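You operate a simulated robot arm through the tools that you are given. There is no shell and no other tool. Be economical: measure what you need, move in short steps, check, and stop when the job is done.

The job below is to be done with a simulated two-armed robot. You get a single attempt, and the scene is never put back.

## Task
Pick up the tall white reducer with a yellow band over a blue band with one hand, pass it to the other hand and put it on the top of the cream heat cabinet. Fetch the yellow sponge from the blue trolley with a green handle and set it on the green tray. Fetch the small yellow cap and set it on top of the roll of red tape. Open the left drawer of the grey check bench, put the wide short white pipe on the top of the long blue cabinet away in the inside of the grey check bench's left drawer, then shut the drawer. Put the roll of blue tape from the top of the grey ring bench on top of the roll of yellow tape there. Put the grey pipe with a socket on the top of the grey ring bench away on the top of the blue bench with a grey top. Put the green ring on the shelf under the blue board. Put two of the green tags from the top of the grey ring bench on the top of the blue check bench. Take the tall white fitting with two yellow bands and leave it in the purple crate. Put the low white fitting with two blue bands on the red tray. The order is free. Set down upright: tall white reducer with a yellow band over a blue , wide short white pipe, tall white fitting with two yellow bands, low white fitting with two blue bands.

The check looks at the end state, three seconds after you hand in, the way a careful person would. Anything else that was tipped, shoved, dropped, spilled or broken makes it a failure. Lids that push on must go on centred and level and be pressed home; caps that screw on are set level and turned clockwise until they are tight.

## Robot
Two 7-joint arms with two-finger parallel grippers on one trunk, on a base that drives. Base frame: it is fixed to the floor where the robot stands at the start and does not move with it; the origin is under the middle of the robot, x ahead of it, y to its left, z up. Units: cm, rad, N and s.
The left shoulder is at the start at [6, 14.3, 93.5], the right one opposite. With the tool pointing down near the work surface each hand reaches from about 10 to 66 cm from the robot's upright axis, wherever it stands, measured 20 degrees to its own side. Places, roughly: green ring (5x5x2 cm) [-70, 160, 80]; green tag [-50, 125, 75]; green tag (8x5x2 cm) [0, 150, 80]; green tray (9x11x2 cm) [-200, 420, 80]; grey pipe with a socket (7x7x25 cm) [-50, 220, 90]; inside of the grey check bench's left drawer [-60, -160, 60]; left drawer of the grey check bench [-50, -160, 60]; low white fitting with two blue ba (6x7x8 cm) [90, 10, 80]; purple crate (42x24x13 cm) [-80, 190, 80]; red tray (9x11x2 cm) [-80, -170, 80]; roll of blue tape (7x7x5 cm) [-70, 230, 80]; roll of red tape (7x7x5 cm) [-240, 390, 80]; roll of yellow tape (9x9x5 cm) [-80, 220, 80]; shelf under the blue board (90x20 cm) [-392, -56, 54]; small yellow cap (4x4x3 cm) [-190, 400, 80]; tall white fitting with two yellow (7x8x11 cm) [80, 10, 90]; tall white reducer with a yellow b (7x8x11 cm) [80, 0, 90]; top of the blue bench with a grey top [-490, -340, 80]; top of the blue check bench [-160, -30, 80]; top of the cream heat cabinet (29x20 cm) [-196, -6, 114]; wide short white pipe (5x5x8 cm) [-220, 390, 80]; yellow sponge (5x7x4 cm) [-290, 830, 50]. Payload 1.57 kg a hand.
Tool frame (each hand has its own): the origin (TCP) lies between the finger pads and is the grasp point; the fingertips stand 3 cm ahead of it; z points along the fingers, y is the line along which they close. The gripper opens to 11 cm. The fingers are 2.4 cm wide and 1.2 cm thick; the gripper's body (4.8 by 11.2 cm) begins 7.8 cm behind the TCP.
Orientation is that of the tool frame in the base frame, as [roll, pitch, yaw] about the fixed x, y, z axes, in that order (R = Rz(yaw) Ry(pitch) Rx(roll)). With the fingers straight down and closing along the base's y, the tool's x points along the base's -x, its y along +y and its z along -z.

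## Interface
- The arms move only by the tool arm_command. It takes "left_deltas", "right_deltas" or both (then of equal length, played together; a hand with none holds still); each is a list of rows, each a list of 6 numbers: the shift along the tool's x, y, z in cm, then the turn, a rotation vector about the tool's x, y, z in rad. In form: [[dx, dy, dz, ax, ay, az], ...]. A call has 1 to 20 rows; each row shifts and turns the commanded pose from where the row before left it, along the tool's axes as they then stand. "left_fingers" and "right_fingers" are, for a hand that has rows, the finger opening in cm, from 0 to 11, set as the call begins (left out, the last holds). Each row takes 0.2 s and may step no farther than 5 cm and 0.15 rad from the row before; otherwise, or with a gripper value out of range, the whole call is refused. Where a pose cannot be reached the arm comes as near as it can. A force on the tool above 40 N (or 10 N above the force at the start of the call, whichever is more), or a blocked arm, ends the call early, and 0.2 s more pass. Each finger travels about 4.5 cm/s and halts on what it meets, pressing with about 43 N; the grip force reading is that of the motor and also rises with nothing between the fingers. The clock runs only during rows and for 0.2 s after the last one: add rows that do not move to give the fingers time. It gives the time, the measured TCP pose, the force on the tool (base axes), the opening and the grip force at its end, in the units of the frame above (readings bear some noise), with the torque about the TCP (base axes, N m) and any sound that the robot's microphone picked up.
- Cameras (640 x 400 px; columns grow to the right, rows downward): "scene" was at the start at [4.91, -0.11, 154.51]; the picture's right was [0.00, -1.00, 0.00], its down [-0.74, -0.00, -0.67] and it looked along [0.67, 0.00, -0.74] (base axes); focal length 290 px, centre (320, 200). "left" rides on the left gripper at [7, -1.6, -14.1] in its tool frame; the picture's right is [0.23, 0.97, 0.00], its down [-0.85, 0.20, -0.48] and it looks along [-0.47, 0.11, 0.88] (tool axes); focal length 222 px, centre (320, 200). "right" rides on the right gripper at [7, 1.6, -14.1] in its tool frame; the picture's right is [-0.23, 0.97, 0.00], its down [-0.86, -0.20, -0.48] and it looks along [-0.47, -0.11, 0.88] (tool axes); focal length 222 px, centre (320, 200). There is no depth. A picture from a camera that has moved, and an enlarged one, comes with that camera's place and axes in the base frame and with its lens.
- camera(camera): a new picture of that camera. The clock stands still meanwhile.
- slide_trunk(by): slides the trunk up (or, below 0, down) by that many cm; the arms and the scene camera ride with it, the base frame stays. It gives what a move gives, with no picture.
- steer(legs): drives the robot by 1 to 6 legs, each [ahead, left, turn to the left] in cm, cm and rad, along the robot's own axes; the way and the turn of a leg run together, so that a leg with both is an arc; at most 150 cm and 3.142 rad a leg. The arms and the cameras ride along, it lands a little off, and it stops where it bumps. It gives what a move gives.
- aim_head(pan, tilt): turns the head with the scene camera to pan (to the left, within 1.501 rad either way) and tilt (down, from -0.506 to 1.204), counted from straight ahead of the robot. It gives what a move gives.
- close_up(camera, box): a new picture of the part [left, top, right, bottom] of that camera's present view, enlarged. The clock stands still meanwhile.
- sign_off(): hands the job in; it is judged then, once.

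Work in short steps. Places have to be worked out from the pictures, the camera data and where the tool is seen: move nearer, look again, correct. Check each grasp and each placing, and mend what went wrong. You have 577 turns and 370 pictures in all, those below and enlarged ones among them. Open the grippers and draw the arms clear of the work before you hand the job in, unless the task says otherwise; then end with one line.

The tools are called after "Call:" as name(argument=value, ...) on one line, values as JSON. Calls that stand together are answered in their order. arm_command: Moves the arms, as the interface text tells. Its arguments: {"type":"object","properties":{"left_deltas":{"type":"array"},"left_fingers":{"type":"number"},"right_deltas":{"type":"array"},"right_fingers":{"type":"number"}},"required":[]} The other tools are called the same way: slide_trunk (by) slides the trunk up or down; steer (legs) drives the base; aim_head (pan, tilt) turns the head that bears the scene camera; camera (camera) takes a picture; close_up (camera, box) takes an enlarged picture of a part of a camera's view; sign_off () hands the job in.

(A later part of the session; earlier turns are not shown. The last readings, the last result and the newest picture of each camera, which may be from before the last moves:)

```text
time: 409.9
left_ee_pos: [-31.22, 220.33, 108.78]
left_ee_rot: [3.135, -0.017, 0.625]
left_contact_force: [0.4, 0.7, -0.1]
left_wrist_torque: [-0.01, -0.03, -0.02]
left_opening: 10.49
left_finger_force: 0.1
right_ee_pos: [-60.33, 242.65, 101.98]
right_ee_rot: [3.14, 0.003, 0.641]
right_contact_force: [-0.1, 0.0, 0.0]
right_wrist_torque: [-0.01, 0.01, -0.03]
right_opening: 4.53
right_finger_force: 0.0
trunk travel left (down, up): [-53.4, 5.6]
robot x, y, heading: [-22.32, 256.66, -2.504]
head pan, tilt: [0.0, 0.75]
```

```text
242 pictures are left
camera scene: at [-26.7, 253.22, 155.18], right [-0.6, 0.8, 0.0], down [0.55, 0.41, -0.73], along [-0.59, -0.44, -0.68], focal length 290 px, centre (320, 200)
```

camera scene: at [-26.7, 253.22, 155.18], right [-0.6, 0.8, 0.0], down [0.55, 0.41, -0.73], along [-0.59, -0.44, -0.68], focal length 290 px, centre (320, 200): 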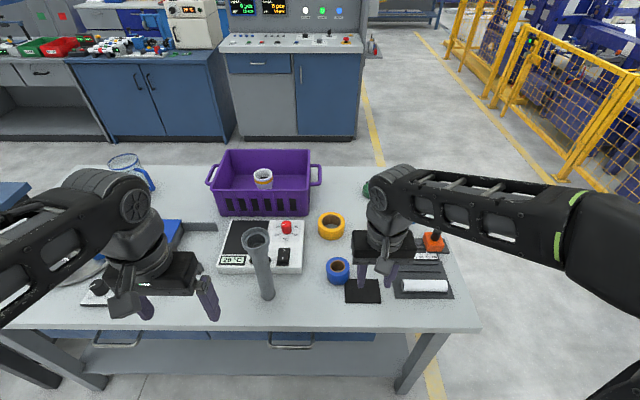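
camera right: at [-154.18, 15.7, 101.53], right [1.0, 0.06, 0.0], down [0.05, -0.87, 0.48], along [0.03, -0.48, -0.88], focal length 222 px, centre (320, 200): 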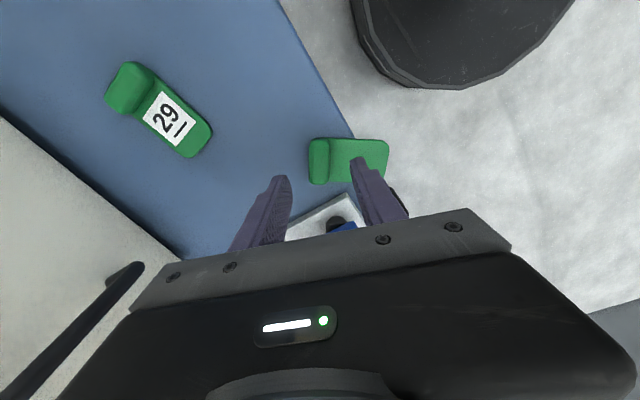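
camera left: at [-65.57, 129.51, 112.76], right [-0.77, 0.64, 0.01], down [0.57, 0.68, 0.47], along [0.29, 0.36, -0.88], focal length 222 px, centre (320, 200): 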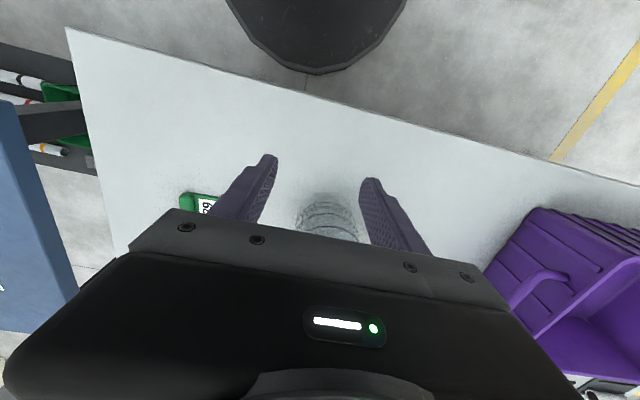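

The blue tape is at (-67.8, 229), the yellow at (-81.2, 217). I move 8 cm closer and bring the right hand over the blue tape.

Call:
steer(legs=[[8, 0, 0]])

Call:
close_up(camera="scene", box=[230, 180, 430, 330])

```text
time: 410.9
left_ee_pos: [-37.67, 215.41, 108.66]
left_ee_rot: [3.136, -0.018, 0.625]
left_contact_force: [-1.0, -0.8, 0.5]
left_wrist_torque: [0.0, -0.02, 0.02]
left_opening: 10.5
left_finger_force: 0.1
right_ee_pos: [-67.0, 237.86, 101.89]
right_ee_rot: [3.139, 0.001, 0.641]
right_contact_force: [-0.6, -0.1, 0.0]
right_wrist_torque: [0.0, -0.06, -0.02]
right_opening: 4.49
right_finger_force: 0.0
trunk travel left (down, up): [-53.4, 5.6]
robot x, y, heading: [-28.88, 252.15, -2.499]
head pan, tilt: [0.0, 0.75]
```

```text
2.67 times, centred on (330, 255) of scene
camera zoom: at [-33.26, 248.37, 155.16], right [-0.6, 0.8, 0.0], down [0.55, 0.41, -0.73], along [-0.59, -0.44, -0.68], focal length 773 px, centre (293, 53)
```

zoom: 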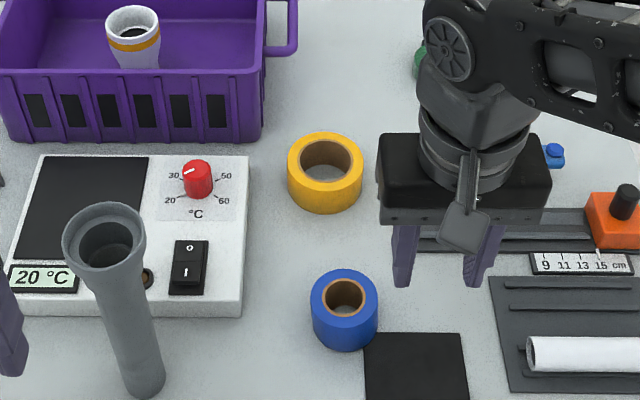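

Call:
arm_command(right_deltas=[[-3.4, 3.4, 0, 0, 0, 0], [-3.35, 3.3, 0, 0, 0, 0], [0, 0, 4, 0, 0, 0], [0, 0, 4, 0, 0, 0]], right_fingers=10)

Call:
camera(camera="right")

Call:
close_up(camera="scene", box=[230, 180, 430, 330])

```text
time: 411.9
left_ee_pos: [-37.7, 215.43, 108.74]
left_ee_rot: [3.136, -0.015, 0.625]
left_contact_force: [-0.4, 0.0, -0.2]
left_wrist_torque: [0.02, -0.04, -0.01]
left_opening: 10.49
left_finger_force: 0.0
right_ee_pos: [-68.17, 228.63, 94.1]
right_ee_rot: [3.141, 0.004, 0.64]
right_contact_force: [0.4, -0.5, -0.1]
right_wrist_torque: [-0.01, -0.02, 0.0]
right_opening: 10.04
right_finger_force: 0.1
trunk travel left (down, up): [-53.4, 5.6]
robot x, y, heading: [-29.02, 251.95, -2.497]
head pan, tilt: [0.0, 0.75]
```

```text
240 pictures are left
camera right: at [-61.79, 231.41, 108.21], right [0.4, -0.92, 0.0], down [-0.8, -0.35, 0.48], along [-0.44, -0.19, -0.88], focal length 222 px, centre (320, 200)
```

right: 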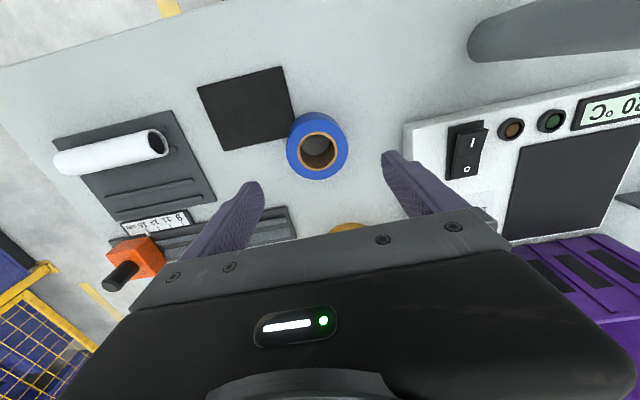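

```text
2.67 times, centred on (330, 255) of scene
camera zoom: at [-33.13, 248.42, 155.17], right [-0.6, 0.8, 0.0], down [0.55, 0.41, -0.73], along [-0.59, -0.44, -0.68], focal length 773 px, centre (293, 53)
```

zoom: 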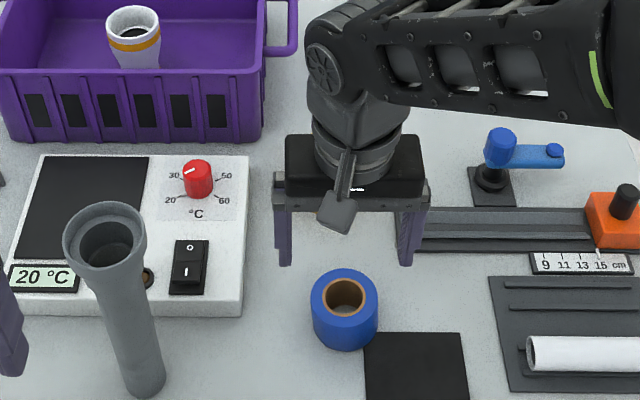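

Perfectly aligned. I descend and close on the blue tape.

Call:
arm_command(right_deltas=[[0, 0, 4, 0, 0, 0], [0, 0, 4, 0, 0, 0], [0, 0, 1.9, 0, 0, 0]])

Call:
arm_command(right_deltas=[[0, 0, 0, 0, 0, 0], [0, 0, 0, 0, 0, 0], [0, 0, 0, 0, 0, 0], [0, 0, 0, 0, 0, 0], [0, 0, -4, 0, 0, 0], [0, 0, -4, 0, 0, 0], [0, 0, -3, 0, 0, 0]], right_fingers=4)

Call:
close_up(camera="scene", box=[230, 180, 430, 330])

```text
time: 412.7
left_ee_pos: [-37.59, 215.55, 108.66]
left_ee_rot: [3.135, -0.017, 0.624]
left_contact_force: [-0.1, -0.1, -0.1]
left_wrist_torque: [-0.01, 0.03, -0.01]
left_opening: 10.51
left_finger_force: 0.1
right_ee_pos: [-68.46, 228.38, 84.16]
right_ee_rot: [3.139, 0.004, 0.639]
right_contact_force: [0.4, -1.3, -0.3]
right_wrist_torque: [0.02, 0.0, -0.04]
right_opening: 10.01
right_finger_force: 0.1
trunk travel left (down, up): [-53.4, 5.6]
robot x, y, heading: [-29.16, 251.39, -2.504]
head pan, tilt: [0.0, 0.75]
```

```text
time: 414.3
left_ee_pos: [-37.58, 215.52, 108.83]
left_ee_rot: [3.137, -0.016, 0.624]
left_contact_force: [-0.7, -0.1, -0.2]
left_wrist_torque: [0.04, 0.0, -0.02]
left_opening: 10.53
left_finger_force: 0.0
right_ee_pos: [-68.28, 228.5, 95.18]
right_ee_rot: [3.14, 0.004, 0.64]
right_contact_force: [0.6, -0.5, -2.0]
right_wrist_torque: [-0.03, 0.01, 0.01]
right_opening: 6.54
right_finger_force: 42.5
trunk travel left (down, up): [-53.4, 5.6]
robot x, y, heading: [-28.68, 251.66, -2.499]
head pan, tilt: [0.0, 0.75]
```

```text
2.67 times, centred on (330, 255) of scene
camera zoom: at [-33.09, 248.5, 155.17], right [-0.6, 0.8, 0.0], down [0.55, 0.41, -0.73], along [-0.59, -0.44, -0.68], focal length 773 px, centre (293, 53)
```

zoom: 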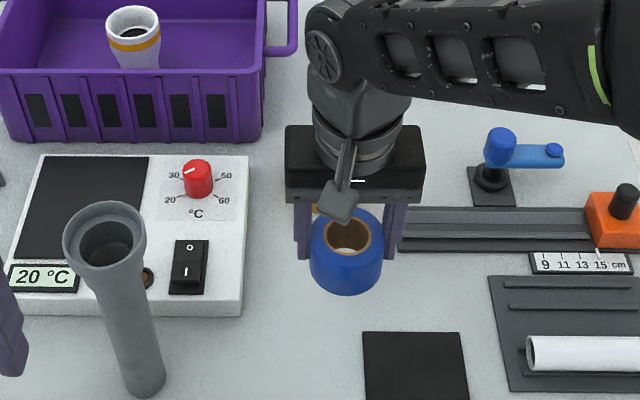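

I move it over the yellow roll.

Call:
arm_command(right_deltas=[[-4.2, 0.35, 0, 0, 0, 0], [-4.2, 0.35, 0, 0, 0, 0], [-4.2, 0.35, 0, 0, 0, 0], [-4.3, 0.35, 0, 0, 0, 0]])

Call:
close_up(camera="scene", box=[250, 170, 390, 280])

Call:
close_up(camera="right", box=[200, 80, 460, 260])

```text
time: 415.3
left_ee_pos: [-37.67, 215.45, 108.66]
left_ee_rot: [3.136, -0.017, 0.625]
left_contact_force: [-0.5, 0.2, 0.8]
left_wrist_torque: [0.05, 0.01, -0.02]
left_opening: 10.54
left_finger_force: 0.1
right_ee_pos: [-81.05, 217.04, 94.91]
right_ee_rot: [3.139, -0.001, 0.642]
right_contact_force: [-0.3, -0.9, -0.9]
right_wrist_torque: [-0.02, -0.01, 0.02]
right_opening: 6.54
right_finger_force: 43.1
trunk travel left (down, up): [-53.4, 5.6]
robot x, y, heading: [-28.75, 251.48, -2.508]
head pan, tilt: [0.0, 0.75]
```

```text
3.64 times, centred on (320, 225) of scene
camera zoom: at [-33.19, 248.38, 155.17], right [-0.6, 0.8, 0.0], down [0.55, 0.41, -0.73], along [-0.59, -0.44, -0.68], focal length 1055 px, centre (320, 109)
```

zoom: 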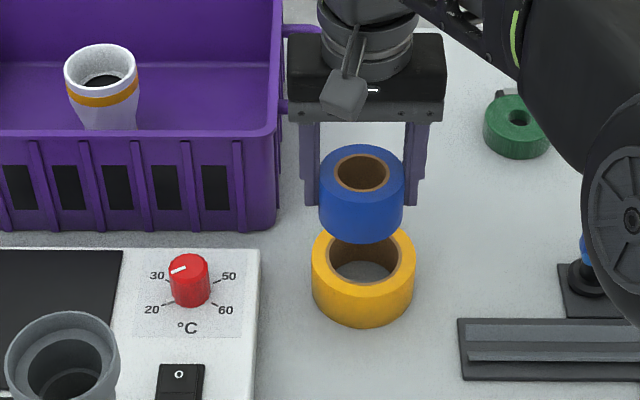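

```text
2.22 times, centred on (330, 170) of right
camera zoom: at [-74.47, 220.0, 109.07], right [0.4, -0.92, 0.0], down [-0.8, -0.35, 0.48], along [-0.44, -0.19, -0.88], focal length 494 px, centre (298, 267)
```

zoom: 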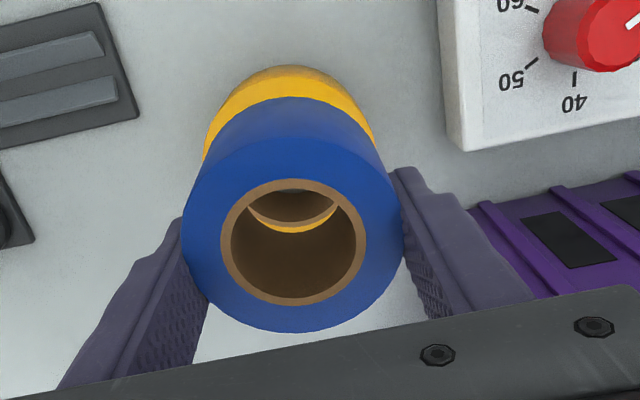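

Well aligned. I lower onto the yellow roll.

Call:
arm_command(right_deltas=[[0, 0, 3, 0, 0, 0], [0, 0, 2, 0, 0, 0]])

Call:
arm_command(right_deltas=[[0, 0, 0.6, 0, 0, 0]])

Call:
arm_command(right_deltas=[[0, 0, 0.6, 0, 0, 0]])

```text
time: 415.9
left_ee_pos: [-37.63, 215.35, 108.85]
left_ee_rot: [3.137, -0.015, 0.624]
left_contact_force: [1.0, -0.3, 0.3]
left_wrist_torque: [-0.02, -0.03, -0.02]
left_opening: 10.54
left_finger_force: 0.0
right_ee_pos: [-81.03, 217.25, 90.18]
right_ee_rot: [3.14, 0.003, 0.64]
right_contact_force: [0.8, -0.4, -2.3]
right_wrist_torque: [-0.03, 0.02, 0.03]
right_opening: 6.53
right_finger_force: 43.3
trunk travel left (down, up): [-53.4, 5.6]
robot x, y, heading: [-28.7, 251.74, -2.507]
head pan, tilt: [0.0, 0.75]
```

```text
time: 416.3
left_ee_pos: [-37.72, 215.63, 108.88]
left_ee_rot: [3.136, -0.015, 0.625]
left_contact_force: [0.1, 0.3, -0.6]
left_wrist_torque: [0.0, 0.02, 0.01]
left_opening: 10.5
left_finger_force: 0.1
right_ee_pos: [-80.94, 217.28, 89.61]
right_ee_rot: [3.139, 0.005, 0.64]
right_contact_force: [0.2, -0.2, -1.4]
right_wrist_torque: [0.0, 0.0, 0.0]
right_opening: 6.53
right_finger_force: 43.4
trunk travel left (down, up): [-53.4, 5.6]
robot x, y, heading: [-29.11, 251.83, -2.503]
head pan, tilt: [0.0, 0.75]
```

```text
time: 416.7
left_ee_pos: [-37.59, 215.5, 108.85]
left_ee_rot: [3.137, -0.017, 0.626]
left_contact_force: [0.3, 0.3, -0.5]
left_wrist_torque: [-0.02, 0.0, -0.04]
left_opening: 10.52
left_finger_force: 0.0
right_ee_pos: [-81.03, 217.32, 88.98]
right_ee_rot: [3.14, 0.003, 0.641]
right_contact_force: [0.1, 0.8, -1.5]
right_wrist_torque: [-0.01, -0.03, -0.04]
right_opening: 6.51
right_finger_force: 43.4
trunk travel left (down, up): [-53.4, 5.6]
robot x, y, heading: [-28.65, 251.98, -2.503]
head pan, tilt: [0.0, 0.75]
```

Call:
arm_command(right_deltas=[[0, 0, 0.4, 0, 0, 0]])

Call:
arm_command(right_deltas=[[0, 0, 0.4, 0, 0, 0]])

Call:
close_up(camera="scene", box=[250, 170, 390, 280])

```text
time: 417.1
left_ee_pos: [-37.56, 215.56, 108.74]
left_ee_rot: [3.137, -0.014, 0.626]
left_contact_force: [0.1, -0.2, -0.6]
left_wrist_torque: [-0.02, 0.02, -0.01]
left_opening: 10.52
left_finger_force: 0.1
right_ee_pos: [-80.99, 217.18, 88.59]
right_ee_rot: [3.139, 0.003, 0.641]
right_contact_force: [0.3, 0.1, -1.3]
right_wrist_torque: [-0.03, -0.01, 0.0]
right_opening: 6.5
right_finger_force: 43.1
trunk travel left (down, up): [-53.4, 5.6]
robot x, y, heading: [-28.93, 251.42, -2.502]
head pan, tilt: [0.0, 0.75]
```

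```text
time: 417.5
left_ee_pos: [-37.57, 215.49, 108.78]
left_ee_rot: [3.136, -0.016, 0.624]
left_contact_force: [-0.9, 0.6, 0.5]
left_wrist_torque: [-0.01, 0.02, -0.01]
left_opening: 10.51
left_finger_force: 0.1
right_ee_pos: [-80.96, 217.39, 88.41]
right_ee_rot: [3.138, 0.008, 0.64]
right_contact_force: [0.2, 1.1, 9.1]
right_wrist_torque: [-0.14, 0.23, 0.01]
right_opening: 6.51
right_finger_force: 43.0
trunk travel left (down, up): [-53.4, 5.6]
robot x, y, heading: [-28.6, 251.89, -2.495]
head pan, tilt: [0.0, 0.75]
```

```text
3.64 times, centred on (320, 225) of scene
camera zoom: at [-33.03, 248.53, 155.2], right [-0.6, 0.8, 0.0], down [0.55, 0.41, -0.73], along [-0.59, -0.44, -0.68], focal length 1055 px, centre (320, 109)
```

zoom: 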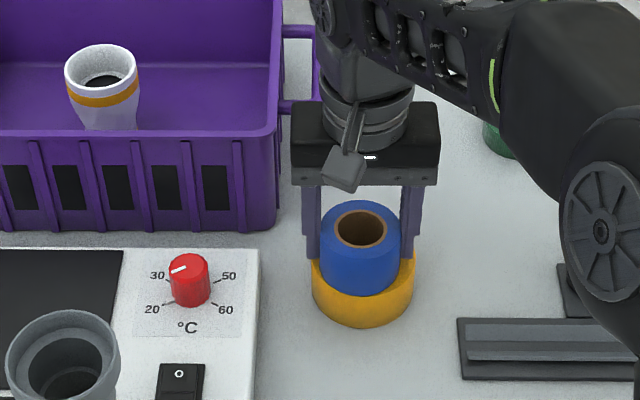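

Contact and well centred. I release, rise and check.

Call:
arm_command(right_deltas=[[0, 0, 0, 0, 0, 0], [0, 0, 0, 0, 0, 0], [0, 0, 0, 0, 0, 0], [0, 0, -3, 0, 0, 0], [0, 0, -4, 0, 0, 0], [0, 0, -4, 0, 0, 0], [4, -1, -2, 0, 0, 0], [4, -2, 0, 0, 0, 0], [4, -2, 0, 0, 0, 0], [4, -2, 0, 0, 0, 0], [4, -2, 0, 0, 0, 0]], right_fingers=9.5)

Call:
camera(camera="scene")

```text
time: 419.9
left_ee_pos: [-37.5, 215.58, 108.8]
left_ee_rot: [3.136, -0.015, 0.625]
left_contact_force: [-0.3, -0.4, 0.8]
left_wrist_torque: [-0.04, 0.02, 0.02]
left_opening: 10.51
left_finger_force: 0.1
right_ee_pos: [-70.0, 236.42, 101.0]
right_ee_rot: [3.141, 0.005, 0.64]
right_contact_force: [-0.2, 0.0, 0.1]
right_wrist_torque: [0.03, 0.0, -0.03]
right_opening: 9.52
right_finger_force: 0.0
trunk travel left (down, up): [-53.4, 5.6]
robot x, y, heading: [-28.54, 251.81, -2.503]
head pan, tilt: [0.0, 0.75]
```

```text
234 pictures are left
camera scene: at [-33.05, 248.6, 155.17], right [-0.6, 0.8, 0.0], down [0.55, 0.41, -0.73], along [-0.59, -0.44, -0.68], focal length 290 px, centre (320, 200)
```

scene: 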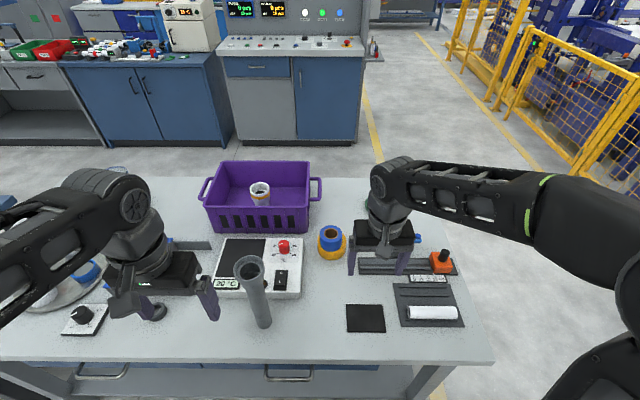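

The tapes are stacked. Next the grey pipe, standing at (-51.4, 216.9) with its top near z 105: I bring the left hand over it.

Call:
arm_command(left_deltas=[[0, 0, -4, 0, 0, 0], [-3.5, -3.1, 0, 0, 0, 0], [-3.5, -3.1, 0, 0, 0, 0], [-3.4, -3.1, 0, 0, -0.015, 0]], left_fingers=10)

Call:
camera(camera="left")

Call:
close_up(camera="scene", box=[170, 190, 350, 340])

```text
time: 420.9
left_ee_pos: [-52.0, 216.62, 110.85]
left_ee_rot: [3.135, -0.003, 0.626]
left_contact_force: [0.1, -0.2, -0.1]
left_wrist_torque: [0.01, -0.05, -0.02]
left_opening: 9.98
left_finger_force: 0.1
left hand out of reach, approached as far as the arm can: row 1
right_ee_pos: [-70.22, 236.31, 100.96]
right_ee_rot: [3.14, 0.001, 0.64]
right_contact_force: [0.3, 0.0, 0.1]
right_wrist_torque: [0.01, -0.04, 0.0]
right_opening: 9.5
right_finger_force: 0.1
trunk travel left (down, up): [-53.4, 5.6]
robot x, y, heading: [-28.88, 251.88, -2.5]
head pan, tilt: [0.0, 0.75]
```

```text
233 pictures are left
camera left: at [-47.34, 222.13, 124.86], right [0.75, -0.66, 0.01], down [-0.58, -0.66, 0.48], along [-0.31, -0.36, -0.88], focal length 222 px, centre (320, 200)
```

left: 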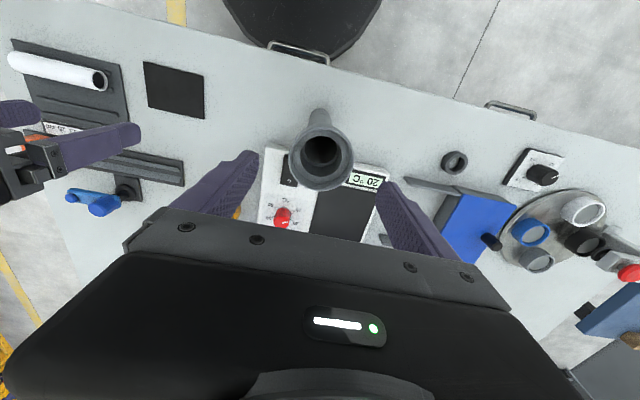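

```text
2.67 times, centred on (260, 265) of scene
camera zoom: at [-33.23, 248.39, 155.16], right [-0.6, 0.8, 0.0], down [0.55, 0.41, -0.73], along [-0.59, -0.44, -0.68], focal length 773 px, centre (480, 27)
```

zoom: 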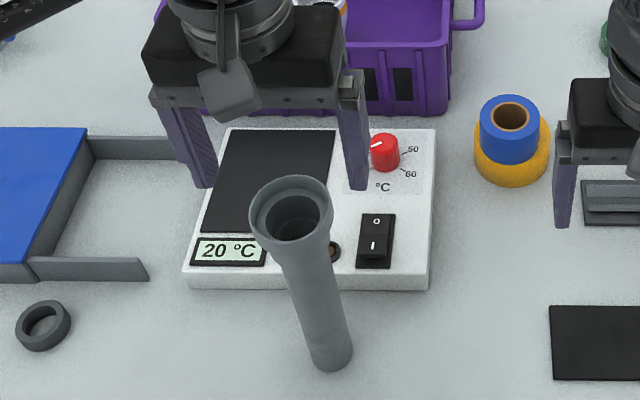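

I correct 1.4 cm back and descend around the socket, then close.

Call:
arm_command(left_deltas=[[1.4, -0.3, 0, 0, 0, 0], [0, 0, 3.5, 0, 0, 0], [0, 0, 3.3, 0, 0, 0]])

Call:
arm_command(left_deltas=[[0, 0, 0, 0, 0, 0], [0, 0, 0, 0, 0, 0], [0, 0, 0, 0, 0, 0], [0, 0, 0, 0, 0, 0], [0, 0, 0, 0, 0, 0]], left_fingers=3)

Call:
camera(camera="left")

```text
time: 421.7
left_ee_pos: [-50.89, 217.69, 104.0]
left_ee_rot: [3.137, 0.0, 0.624]
left_contact_force: [0.1, 0.1, -0.4]
left_wrist_torque: [-0.03, -0.03, -0.02]
left_opening: 9.97
left_finger_force: 0.1
right_ee_pos: [-70.22, 236.28, 101.1]
right_ee_rot: [3.141, 0.004, 0.64]
right_contact_force: [0.0, -0.2, -0.4]
right_wrist_torque: [0.02, -0.01, 0.0]
right_opening: 9.52
right_finger_force: 0.1
trunk travel left (down, up): [-53.4, 5.6]
robot x, y, heading: [-28.71, 252.14, -2.503]
head pan, tilt: [0.0, 0.75]
```

```text
time: 422.9
left_ee_pos: [-50.85, 217.69, 104.02]
left_ee_rot: [3.137, -0.001, 0.624]
left_contact_force: [0.2, -0.5, 0.7]
left_wrist_torque: [0.02, -0.01, 0.0]
left_opening: 6.18
left_finger_force: 39.0
right_ee_pos: [-70.09, 236.42, 101.12]
right_ee_rot: [3.14, 0.005, 0.642]
right_contact_force: [0.2, -0.4, 0.4]
right_wrist_torque: [0.04, 0.0, -0.01]
right_opening: 9.5
right_finger_force: 0.0
trunk travel left (down, up): [-53.4, 5.6]
robot x, y, heading: [-28.79, 251.53, -2.5]
head pan, tilt: [0.0, 0.75]
```

```text
231 pictures are left
camera left: at [-46.24, 223.19, 118.12], right [0.75, -0.66, 0.01], down [-0.58, -0.66, 0.48], along [-0.31, -0.36, -0.88], focal length 222 px, centre (320, 200)
```

left: 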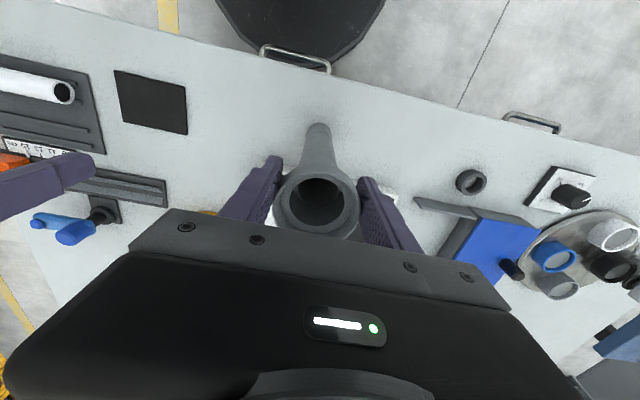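

Gripped. I lift by raising the trunk 5 cm plus the arm 2 cm, and check.

Call:
slide_trunk(by=5)

Call:
steer(legs=[[-35, 0, 0]])

Call:
camera(camera="scene")

```text
time: 423.8
left_ee_pos: [-50.88, 217.73, 108.98]
left_ee_rot: [3.137, -0.002, 0.625]
left_contact_force: [0.6, -0.1, -1.1]
left_wrist_torque: [0.03, -0.04, -0.02]
left_opening: 6.16
left_finger_force: 42.9
right_ee_pos: [-70.1, 236.41, 106.1]
right_ee_rot: [3.14, 0.003, 0.639]
right_contact_force: [-0.1, 0.2, 0.3]
right_wrist_torque: [0.0, -0.02, -0.01]
right_opening: 9.48
right_finger_force: 0.1
trunk travel left (down, up): [-58.4, 0.6]
robot x, y, heading: [-28.48, 251.46, -2.501]
head pan, tilt: [0.0, 0.75]
```

```text
time: 426.1
left_ee_pos: [-23.01, 238.24, 109.11]
left_ee_rot: [3.137, 0.002, 0.628]
left_contact_force: [-0.4, -0.2, -0.9]
left_wrist_torque: [0.01, 0.01, 0.02]
left_opening: 6.17
left_finger_force: 43.2
right_ee_pos: [-42.41, 256.93, 106.21]
right_ee_rot: [3.14, 0.004, 0.644]
right_contact_force: [-0.5, -0.7, 0.3]
right_wrist_torque: [-0.03, 0.03, 0.03]
right_opening: 9.5
right_finger_force: 0.0
trunk travel left (down, up): [-58.4, 0.6]
robot x, y, heading: [-0.85, 272.36, -2.504]
head pan, tilt: [0.0, 0.75]
```

```text
230 pictures are left
camera scene: at [-5.35, 269.11, 160.17], right [-0.6, 0.8, 0.0], down [0.55, 0.41, -0.73], along [-0.59, -0.44, -0.68], focal length 290 px, centre (320, 200)
```

scene: 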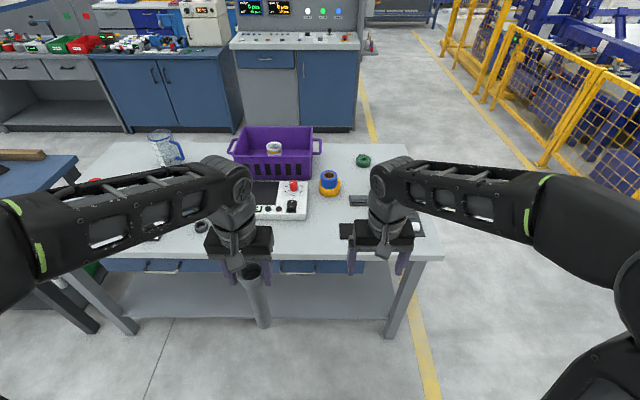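

The pipe is lifted. With the right hand free I go by the long blue cabinet to also fetch the wide short white pipe. I drive around the bench's end and look.

Call:
steer(legs=[[0, 0, -1.413], [69, 0, 0], [0, 0, 0.634], [85, 0, 0], [0, 0, -0.8]])

Call:
aim_head(pan=0.2, tilt=0.45)

Call:
camera(camera="scene")

```text
time: 441.2
left_ee_pos: [-165.93, 357.14, 109.01]
left_ee_rot: [3.136, -0.002, -0.989]
left_contact_force: [-0.5, 0.5, -0.6]
left_wrist_torque: [-0.03, 0.0, 0.0]
left_opening: 6.15
left_finger_force: 43.4
right_ee_pos: [-146.35, 375.61, 106.07]
right_ee_rot: [3.139, 0.003, -0.976]
right_contact_force: [0.1, -0.2, 0.0]
right_wrist_torque: [0.01, 0.01, -0.02]
right_opening: 9.49
right_finger_force: 0.0
trunk travel left (down, up): [-58.4, 0.6]
robot x, y, heading: [-132.78, 333.64, 2.163]
head pan, tilt: [0.0, 0.75]
```

```text
time: 442.1
left_ee_pos: [-165.96, 357.15, 109.08]
left_ee_rot: [3.136, -0.002, -0.989]
left_contact_force: [0.5, 0.0, -0.9]
left_wrist_torque: [0.02, -0.01, -0.01]
left_opening: 6.15
left_finger_force: 42.9
right_ee_pos: [-146.43, 375.67, 105.99]
right_ee_rot: [3.139, 0.004, -0.974]
right_contact_force: [-0.5, 0.2, 0.6]
right_wrist_torque: [-0.01, 0.01, -0.03]
right_opening: 9.51
right_finger_force: 0.1
trunk travel left (down, up): [-58.4, 0.6]
robot x, y, heading: [-132.83, 333.77, 2.168]
head pan, tilt: [0.201, 0.45]
```

```text
229 pictures are left
camera scene: at [-137.69, 337.54, 162.81], right [0.7, 0.71, 0.0], down [0.31, -0.31, -0.9], along [-0.64, 0.63, -0.44], focal length 290 px, centre (320, 200)
```

scene: 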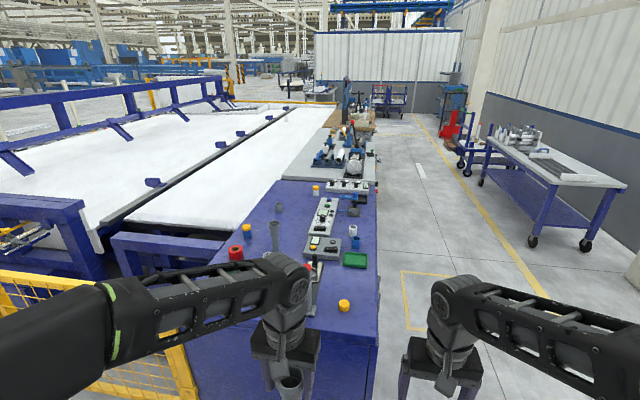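

Call:
close_up(camera="scene", box=[200, 160, 400, 320])

```text
2.50 times, centred on (300, 240) of scene
camera zoom: at [-137.69, 337.54, 162.81], right [0.7, 0.71, 0.0], down [0.31, -0.31, -0.9], along [-0.64, 0.63, -0.44], focal length 725 px, centre (370, 100)
```

zoom: 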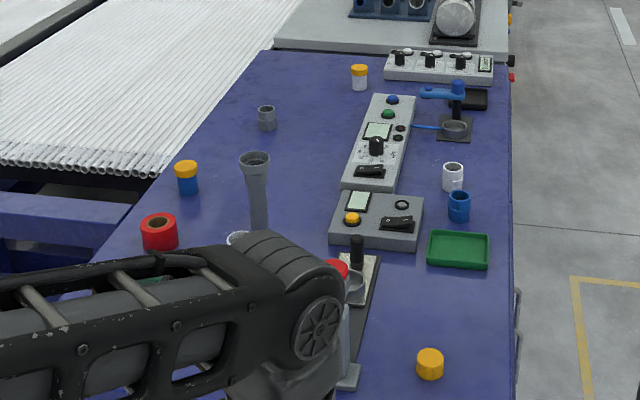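

Identified: red tape (-242, 386), white pipe (-224, 391, partly hidden), cap (-187, 398), green tray (-202, 423). I retract the left hand, slide left and approach the cabinet's near end.

Call:
arm_command(left_deltas=[[4, 0, 0, 0, 0, 0], [4, 0, 0, 0, 0, 0]])

Call:
steer(legs=[[0, 0, 0.032], [0, 40, 0]])

Call:
aim_head(pan=0, tilt=0.75)

Call:
camera(camera="scene")

```text
time: 442.6
left_ee_pos: [-161.35, 350.34, 109.07]
left_ee_rot: [3.136, 0.0, -0.99]
left_contact_force: [-0.7, 1.1, -0.4]
left_wrist_torque: [0.02, 0.04, -0.02]
left_opening: 6.18
left_finger_force: 43.0
right_ee_pos: [-146.17, 375.64, 106.04]
right_ee_rot: [3.14, 0.004, -0.972]
right_contact_force: [0.4, 0.1, 0.0]
right_wrist_torque: [-0.01, 0.0, 0.03]
right_opening: 9.5
right_finger_force: 0.1
trunk travel left (down, up): [-58.4, 0.6]
robot x, y, heading: [-132.83, 333.72, 2.163]
head pan, tilt: [0.201, 0.45]
```

```text
time: 445.6
left_ee_pos: [-195.0, 325.6, 108.97]
left_ee_rot: [3.137, -0.002, -0.955]
left_contact_force: [-1.0, -0.1, -1.5]
left_wrist_torque: [0.01, -0.02, 0.02]
left_opening: 6.18
left_finger_force: 43.0
right_ee_pos: [-180.73, 351.24, 106.1]
right_ee_rot: [3.14, 0.005, -0.94]
right_contact_force: [0.2, -0.3, 0.3]
right_wrist_torque: [0.0, 0.0, 0.02]
right_opening: 9.49
right_finger_force: 0.1
trunk travel left (down, up): [-58.4, 0.6]
robot x, y, heading: [-165.67, 310.13, 2.197]
head pan, tilt: [0.201, 0.45]
```

```text
time: 446.4
left_ee_pos: [-194.92, 325.53, 109.0]
left_ee_rot: [3.137, -0.002, -0.955]
left_contact_force: [0.0, 0.5, -0.9]
left_wrist_torque: [-0.01, -0.05, -0.03]
left_opening: 6.17
left_finger_force: 43.0
right_ee_pos: [-180.69, 351.15, 105.99]
right_ee_rot: [3.14, 0.001, -0.94]
right_contact_force: [-0.8, -0.4, 0.9]
right_wrist_torque: [-0.01, 0.0, 0.0]
right_opening: 9.51
right_finger_force: 0.0
trunk travel left (down, up): [-58.4, 0.6]
robot x, y, heading: [-165.68, 309.95, 2.2]
head pan, tilt: [0.0, 0.75]
```

```text
227 pictures are left
camera scene: at [-168.87, 313.94, 160.18], right [0.81, 0.59, 0.0], down [0.4, -0.55, -0.73], along [-0.43, 0.59, -0.68], focal length 290 px, centre (320, 200)
```

scene: 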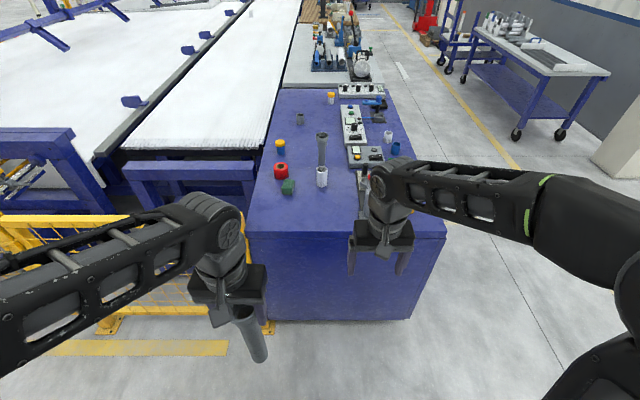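

The wide white pipe is straight ahead at 96 cm; I advance 40 cm and zoom.

Call:
steer(legs=[[40, 0, 0]])

Call:
close_up(camera="scene", box=[220, 150, 420, 300])

```text
time: 448.9
left_ee_pos: [-218.62, 358.12, 109.0]
left_ee_rot: [3.138, -0.001, -0.956]
left_contact_force: [0.0, -0.2, 0.4]
left_wrist_torque: [0.0, 0.0, 0.04]
left_opening: 6.12
left_finger_force: 43.3
right_ee_pos: [-204.26, 383.72, 106.1]
right_ee_rot: [3.14, 0.003, -0.941]
right_contact_force: [-0.1, 1.3, 0.3]
right_wrist_torque: [-0.02, -0.03, 0.03]
right_opening: 9.54
right_finger_force: 0.0
trunk travel left (down, up): [-58.4, 0.6]
robot x, y, heading: [-189.23, 342.2, 2.201]
head pan, tilt: [0.0, 0.75]
```

```text
2.67 times, centred on (320, 225) of scene
camera zoom: at [-192.49, 346.49, 160.17], right [0.81, 0.59, 0.0], down [0.4, -0.55, -0.73], along [-0.43, 0.59, -0.68], focal length 773 px, centre (320, 133)
```

zoom: 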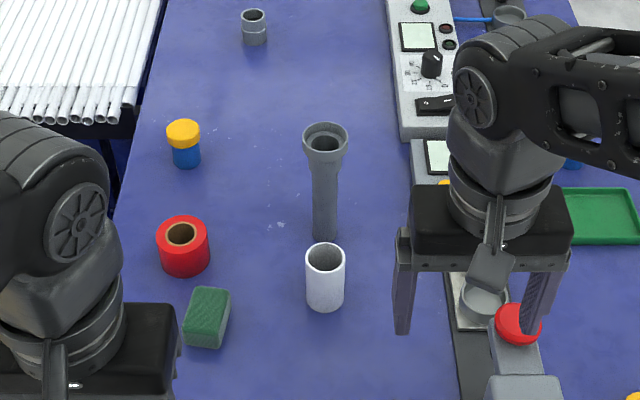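

White pipe centre (-225, 392.2), with a taller grey pipe 10 cm behind it. I move the right hand above it.

Call:
arm_command(right_deltas=[[-3.8, 2.35, 0, 0, 0, 0], [-3.8, 2.35, 0, 0, 0, 0], [-3.8, 2.35, 0, 0, 0, 0], [-3.8, 2.35, 0, 0, 0, 0], [-3.8, 2.35, 0, 0, 0, 0], [0, 0, 4, 0, 0, 0]], right_fingers=8)

Call:
camera(camera="right")

Call:
close_up(camera="scene", box=[220, 150, 420, 300])

```text
time: 450.2
left_ee_pos: [-218.41, 358.17, 109.05]
left_ee_rot: [3.134, 0.0, -0.956]
left_contact_force: [0.9, -0.5, -0.7]
left_wrist_torque: [-0.06, 0.04, -0.01]
left_opening: 6.17
left_finger_force: 43.2
right_ee_pos: [-224.91, 392.44, 102.19]
right_ee_rot: [3.138, 0.002, -0.941]
right_contact_force: [0.6, 0.3, 0.2]
right_wrist_torque: [-0.05, 0.03, 0.0]
right_opening: 8.03
right_finger_force: 0.0
trunk travel left (down, up): [-58.4, 0.6]
robot x, y, heading: [-189.1, 342.08, 2.202]
head pan, tilt: [0.0, 0.75]
```

```text
225 pictures are left
camera right: at [-222.1, 385.71, 116.28], right [-0.92, -0.39, 0.0], down [-0.34, 0.81, 0.48], along [-0.19, 0.44, -0.88], focal length 222 px, centre (320, 200)
```

right: 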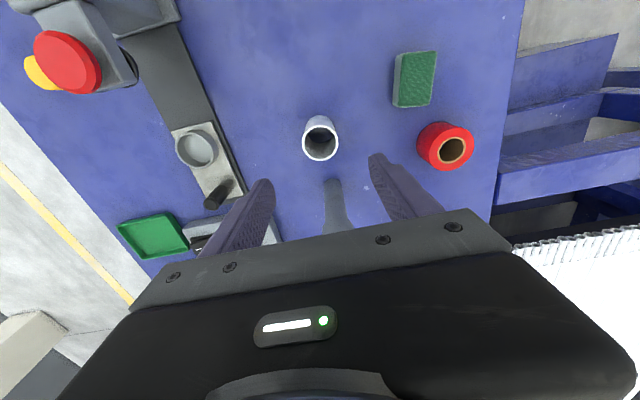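

```text
2.67 times, centred on (320, 225) of scene
camera zoom: at [-192.27, 346.56, 160.17], right [0.81, 0.59, 0.0], down [0.4, -0.55, -0.73], along [-0.43, 0.59, -0.68], focal length 773 px, centre (320, 133)
```

zoom: 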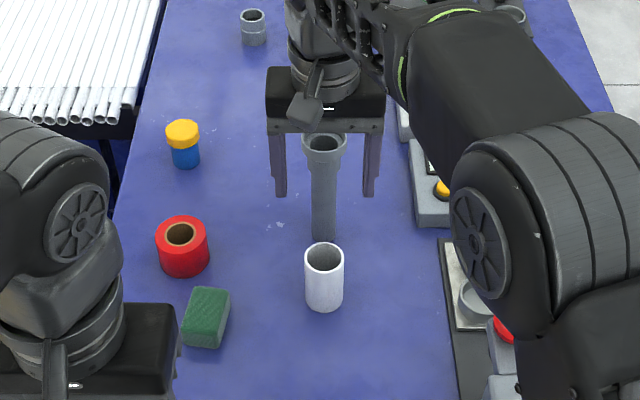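

Aligned. I descend and close on the white pipe.

Call:
arm_command(right_deltas=[[0, 0, 4, 0, 0, 0], [0, 0, 4, 0, 0, 0], [0, 0, 4, 0, 0, 0], [0, 0, 3.6, 0, 0, 0]])

Call:
arm_command(right_deltas=[[0, 0, 0, 0, 0, 0], [0, 0, 0, 0, 0, 0], [0, 0, 0, 0, 0, 0], [0, 0, 0, 0, 0, 0], [0, 0, -4, 0, 0, 0], [0, 0, -4, 0, 0, 0], [0, 0, -4, 0, 0, 0], [0, 0, -4, 0, 0, 0]], right_fingers=2.5)

Call:
camera(camera="scene")

```text
time: 451.2
left_ee_pos: [-218.57, 358.04, 108.96]
left_ee_rot: [3.137, -0.001, -0.956]
left_contact_force: [0.2, 0.3, -0.3]
left_wrist_torque: [-0.01, -0.01, 0.0]
left_opening: 6.15
left_finger_force: 43.8
right_ee_pos: [-225.03, 392.01, 86.56]
right_ee_rot: [3.139, 0.003, -0.939]
right_contact_force: [-0.1, 0.6, -0.1]
right_wrist_torque: [-0.01, 0.01, -0.02]
right_opening: 7.99
right_finger_force: 0.1
trunk travel left (down, up): [-58.4, 0.6]
robot x, y, heading: [-188.97, 342.07, 2.198]
head pan, tilt: [0.0, 0.75]
```

```text
time: 453.1
left_ee_pos: [-218.54, 358.13, 108.89]
left_ee_rot: [3.138, 0.0, -0.955]
left_contact_force: [0.1, -0.1, -0.6]
left_wrist_torque: [-0.04, 0.0, -0.05]
left_opening: 6.15
left_finger_force: 42.8
right_ee_pos: [-224.98, 392.24, 102.7]
right_ee_rot: [3.14, 0.002, -0.94]
right_contact_force: [-0.5, -0.9, -0.5]
right_wrist_torque: [-0.01, -0.02, -0.03]
right_opening: 4.49
right_finger_force: 43.0
trunk travel left (down, up): [-58.4, 0.6]
robot x, y, heading: [-189.45, 342.23, 2.201]
head pan, tilt: [0.0, 0.75]
```

```text
223 pictures are left
camera scene: at [-192.42, 346.39, 160.17], right [0.81, 0.59, 0.0], down [0.4, -0.55, -0.73], along [-0.43, 0.59, -0.68], focal length 290 px, centre (320, 200)
```

scene: 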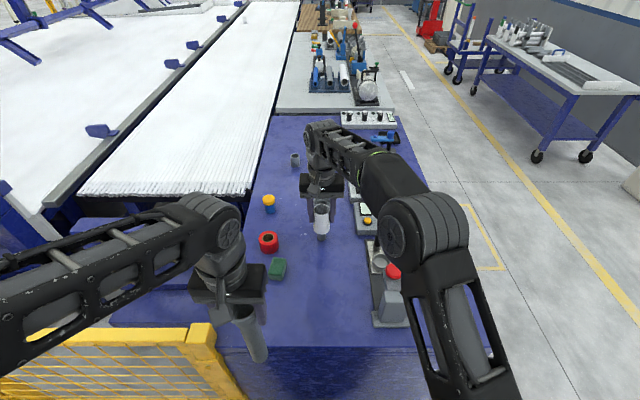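

Both pipes are held. I retract the right hand and drive toward the aisle beyond the console.

Call:
arm_command(right_deltas=[[4.5, 0, 0, 0, 0, 0], [4.5, 0, 0, 0, 0, 0], [4.5, 0, 0, 0, 0, 0], [4.5, -1, 0, 0, 0, 0], [0, -4, 0, 0, 0, 0]])

Call:
steer(legs=[[-45, 0, 0], [0, 0, 1.876], [104, 0, 0], [0, 0, -0.39], [120, 0, 0], [90, 0, 0]])

Call:
aim_head(pan=0.4, tilt=0.25)

Call:
camera(camera="scene")

```text
time: 454.2
left_ee_pos: [-218.47, 358.15, 109.1]
left_ee_rot: [3.133, -0.001, -0.957]
left_contact_force: [0.1, 0.4, -1.1]
left_wrist_torque: [-0.03, 0.0, -0.02]
left_opening: 6.14
left_finger_force: 42.6
right_ee_pos: [-210.25, 380.73, 102.61]
right_ee_rot: [3.138, 0.005, -0.941]
right_contact_force: [0.6, 0.4, -0.5]
right_wrist_torque: [-0.03, 0.02, 0.0]
right_opening: 4.54
right_finger_force: 43.1
trunk travel left (down, up): [-58.4, 0.6]
robot x, y, heading: [-188.92, 342.46, 2.203]
head pan, tilt: [0.0, 0.75]
```

```text
time: 477.7
left_ee_pos: [-421.36, 82.54, 109.07]
left_ee_rot: [3.135, -0.002, 0.522]
left_contact_force: [-0.4, -0.2, -0.4]
left_wrist_torque: [0.04, -0.01, 0.0]
left_opening: 6.15
left_finger_force: 43.0
right_ee_pos: [-443.21, 92.6, 102.64]
right_ee_rot: [3.139, 0.003, 0.538]
right_contact_force: [0.7, -0.6, -0.4]
right_wrist_torque: [0.01, -0.02, 0.02]
right_opening: 4.5
right_finger_force: 42.7
trunk travel left (down, up): [-58.4, 0.6]
robot x, y, heading: [-403.04, 110.07, -2.605]
head pan, tilt: [0.0, 0.75]
```

```text
time: 478.7
left_ee_pos: [-421.36, 82.44, 109.07]
left_ee_rot: [3.137, -0.002, 0.521]
left_contact_force: [0.3, -0.2, -1.0]
left_wrist_torque: [0.01, -0.01, -0.01]
left_opening: 6.14
left_finger_force: 42.5
right_ee_pos: [-443.18, 92.71, 102.72]
right_ee_rot: [3.139, 0.004, 0.538]
right_contact_force: [0.8, -0.9, -0.3]
right_wrist_torque: [0.0, -0.01, -0.01]
right_opening: 4.55
right_finger_force: 43.5
trunk travel left (down, up): [-58.4, 0.6]
robot x, y, heading: [-402.45, 110.21, -2.603]
head pan, tilt: [0.4, 0.25]
```

```text
222 pictures are left
camera scene: at [-405.93, 104.05, 164.67], right [-0.8, 0.59, 0.0], down [0.15, 0.2, -0.97], along [-0.58, -0.78, -0.25], focal length 290 px, centre (320, 200)
```

scene: 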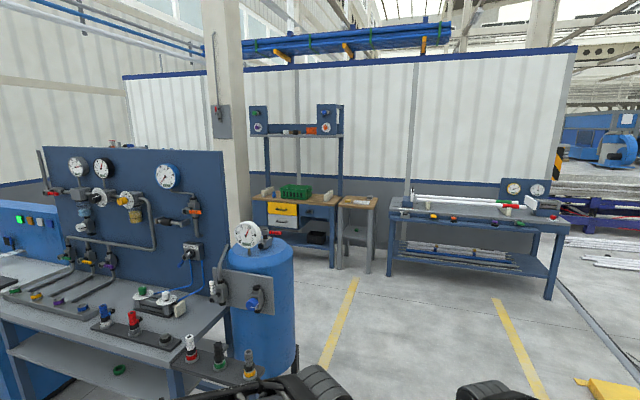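

The bench at (-490, -340) must lie behind the gauge board. I drive past the tank and look left.

Call:
steer(legs=[[0, 0, 0.237], [93, 0, 0], [93, 0, 0], [0, 0, 0.7]])

Call:
camera(camera="scene")

```text
time: 490.7
left_ee_pos: [-526.29, -51.21, 109.07]
left_ee_rot: [3.137, -0.002, 1.449]
left_contact_force: [-0.2, -0.5, -1.3]
left_wrist_torque: [-0.04, -0.01, 0.01]
left_opening: 6.13
left_finger_force: 42.6
right_ee_pos: [-547.52, -62.44, 102.68]
right_ee_rot: [3.141, 0.004, 1.463]
right_contact_force: [-0.1, 0.5, 0.1]
right_wrist_torque: [0.0, 0.02, -0.01]
right_opening: 4.53
right_finger_force: 42.9
trunk travel left (down, up): [-58.4, 0.6]
robot x, y, heading: [-537.2, -19.68, -1.679]
head pan, tilt: [0.4, 0.25]
```

```text
221 pictures are left
camera scene: at [-534.32, -26.0, 164.68], right [-0.96, -0.29, 0.0], down [-0.07, 0.24, -0.97], along [0.28, -0.93, -0.25], focal length 290 px, centre (320, 200)
```

scene: 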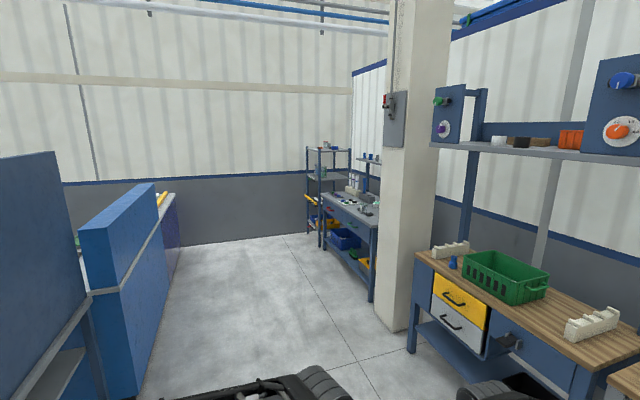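

The target bench (blue with grey top) is ahead. I drive into that passage and turn to face it.

Call:
steer(legs=[[0, 0, 0.543], [130, 0, 0], [130, 0, 0], [0, 0, -1.37]])

Call:
aim_head(pan=0, tilt=0.6)

Call:
camera(camera="scene")

```text
time: 508.2
left_ee_pos: [-447.84, -284.74, 108.98]
left_ee_rot: [3.136, -0.001, 0.586]
left_contact_force: [0.2, -0.4, -1.8]
left_wrist_torque: [-0.02, -0.01, 0.04]
left_opening: 6.15
left_finger_force: 43.2
right_ee_pos: [-470.26, -275.93, 102.69]
right_ee_rot: [3.139, 0.004, 0.601]
right_contact_force: [-0.1, 0.0, -0.4]
right_wrist_torque: [-0.01, 0.01, 0.0]
right_opening: 4.51
right_finger_force: 42.6
trunk travel left (down, up): [-58.4, 0.6]
robot x, y, heading: [-431.61, -255.94, -2.543]
head pan, tilt: [0.4, 0.25]
```

```text
time: 509.1
left_ee_pos: [-447.93, -284.69, 109.04]
left_ee_rot: [3.137, -0.002, 0.585]
left_contact_force: [-0.4, -0.1, -1.3]
left_wrist_torque: [0.04, 0.02, -0.03]
left_opening: 6.14
left_finger_force: 42.7
right_ee_pos: [-470.26, -276.01, 102.58]
right_ee_rot: [3.141, 0.004, 0.6]
right_contact_force: [-0.3, 0.3, -1.1]
right_wrist_torque: [0.01, -0.01, 0.01]
right_opening: 4.5
right_finger_force: 43.2
trunk travel left (down, up): [-58.4, 0.6]
robot x, y, heading: [-431.14, -256.23, -2.542]
head pan, tilt: [0.0, 0.6]
```

```text
220 pictures are left
camera scene: at [-436.09, -259.46, 161.46], right [-0.56, 0.83, 0.0], down [0.47, 0.32, -0.83], along [-0.68, -0.47, -0.56], focal length 290 px, centre (320, 200)
```

scene: 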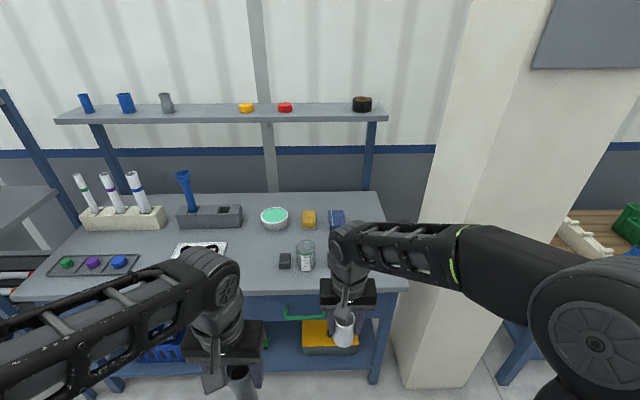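

The bench has a free spot at about (-481.6, -322.3) (front-left of the black box). I retract the right hand, shift left and advance.

Call:
arm_command(right_deltas=[[4, -0.5, -0.5, 0, 0, 0], [4, -0.5, -0.5, 0, 0, 0], [4, -0.5, 0, 0, 0, 0], [3, -0.5, 0, 0, 0, 0]])

Call:
steer(legs=[[0, 12, 0], [37, 0, 0]])

Call:
aim_head(pan=0.2, tilt=0.8)

Call:
camera(camera="scene")

Call:
camera(camera="left")

```text
time: 510.1
left_ee_pos: [-447.84, -284.75, 109.07]
left_ee_rot: [3.137, -0.001, 0.584]
left_contact_force: [0.6, 2.2, -1.4]
left_wrist_torque: [0.03, 0.01, 0.0]
left_opening: 6.15
left_finger_force: 42.6
right_ee_pos: [-458.91, -265.77, 103.8]
right_ee_rot: [3.139, 0.003, 0.6]
right_contact_force: [-0.3, 0.4, -0.3]
right_wrist_torque: [-0.02, 0.02, 0.01]
right_opening: 4.49
right_finger_force: 43.3
trunk travel left (down, up): [-58.4, 0.6]
robot x, y, heading: [-430.97, -255.77, -2.546]
head pan, tilt: [0.0, 0.6]
```

```text
time: 513.3
left_ee_pos: [-471.59, -315.61, 109.03]
left_ee_rot: [3.134, -0.001, 0.588]
left_contact_force: [0.3, -1.2, -1.0]
left_wrist_torque: [0.06, -0.02, 0.01]
left_opening: 6.15
left_finger_force: 42.9
right_ee_pos: [-482.61, -296.76, 103.77]
right_ee_rot: [3.14, 0.0, 0.605]
right_contact_force: [-0.4, 0.5, -0.2]
right_wrist_torque: [0.0, 0.0, 0.0]
right_opening: 4.51
right_finger_force: 43.2
trunk travel left (down, up): [-58.4, 0.6]
robot x, y, heading: [-454.89, -286.8, -2.542]
head pan, tilt: [0.0, 0.6]
```

```text
time: 514.0
left_ee_pos: [-471.4, -315.6, 109.03]
left_ee_rot: [3.136, -0.002, 0.589]
left_contact_force: [0.0, -0.1, -1.0]
left_wrist_torque: [0.07, -0.01, 0.02]
left_opening: 6.17
left_finger_force: 43.1
right_ee_pos: [-482.53, -296.7, 103.73]
right_ee_rot: [3.141, 0.003, 0.605]
right_contact_force: [-0.5, 0.2, -0.5]
right_wrist_torque: [0.0, -0.01, 0.01]
right_opening: 4.49
right_finger_force: 43.3
trunk travel left (down, up): [-58.4, 0.6]
robot x, y, heading: [-454.81, -287.11, -2.54]
head pan, tilt: [0.201, 0.799]
```

```text
219 pictures are left
camera scene: at [-458.02, -291.0, 159.78], right [-0.72, 0.69, 0.0], down [0.5, 0.52, -0.7], along [-0.48, -0.5, -0.72], focal length 290 px, centre (320, 200)
```

scene: 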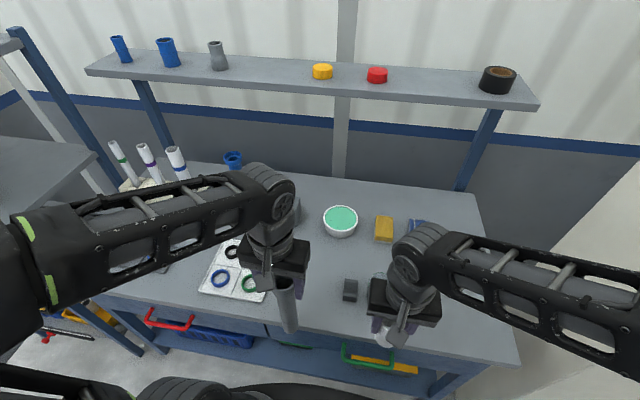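

```text
218 pictures are left
camera left: at [-466.59, -310.23, 123.09], right [0.73, -0.68, 0.01], down [-0.6, -0.64, 0.48], along [-0.32, -0.35, -0.88], focal length 222 px, centre (320, 200)
```

left: 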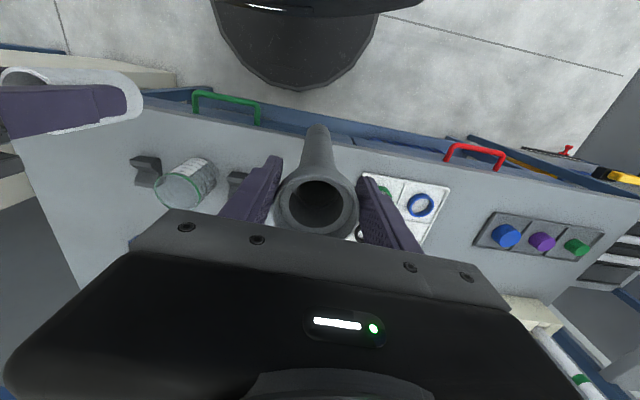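

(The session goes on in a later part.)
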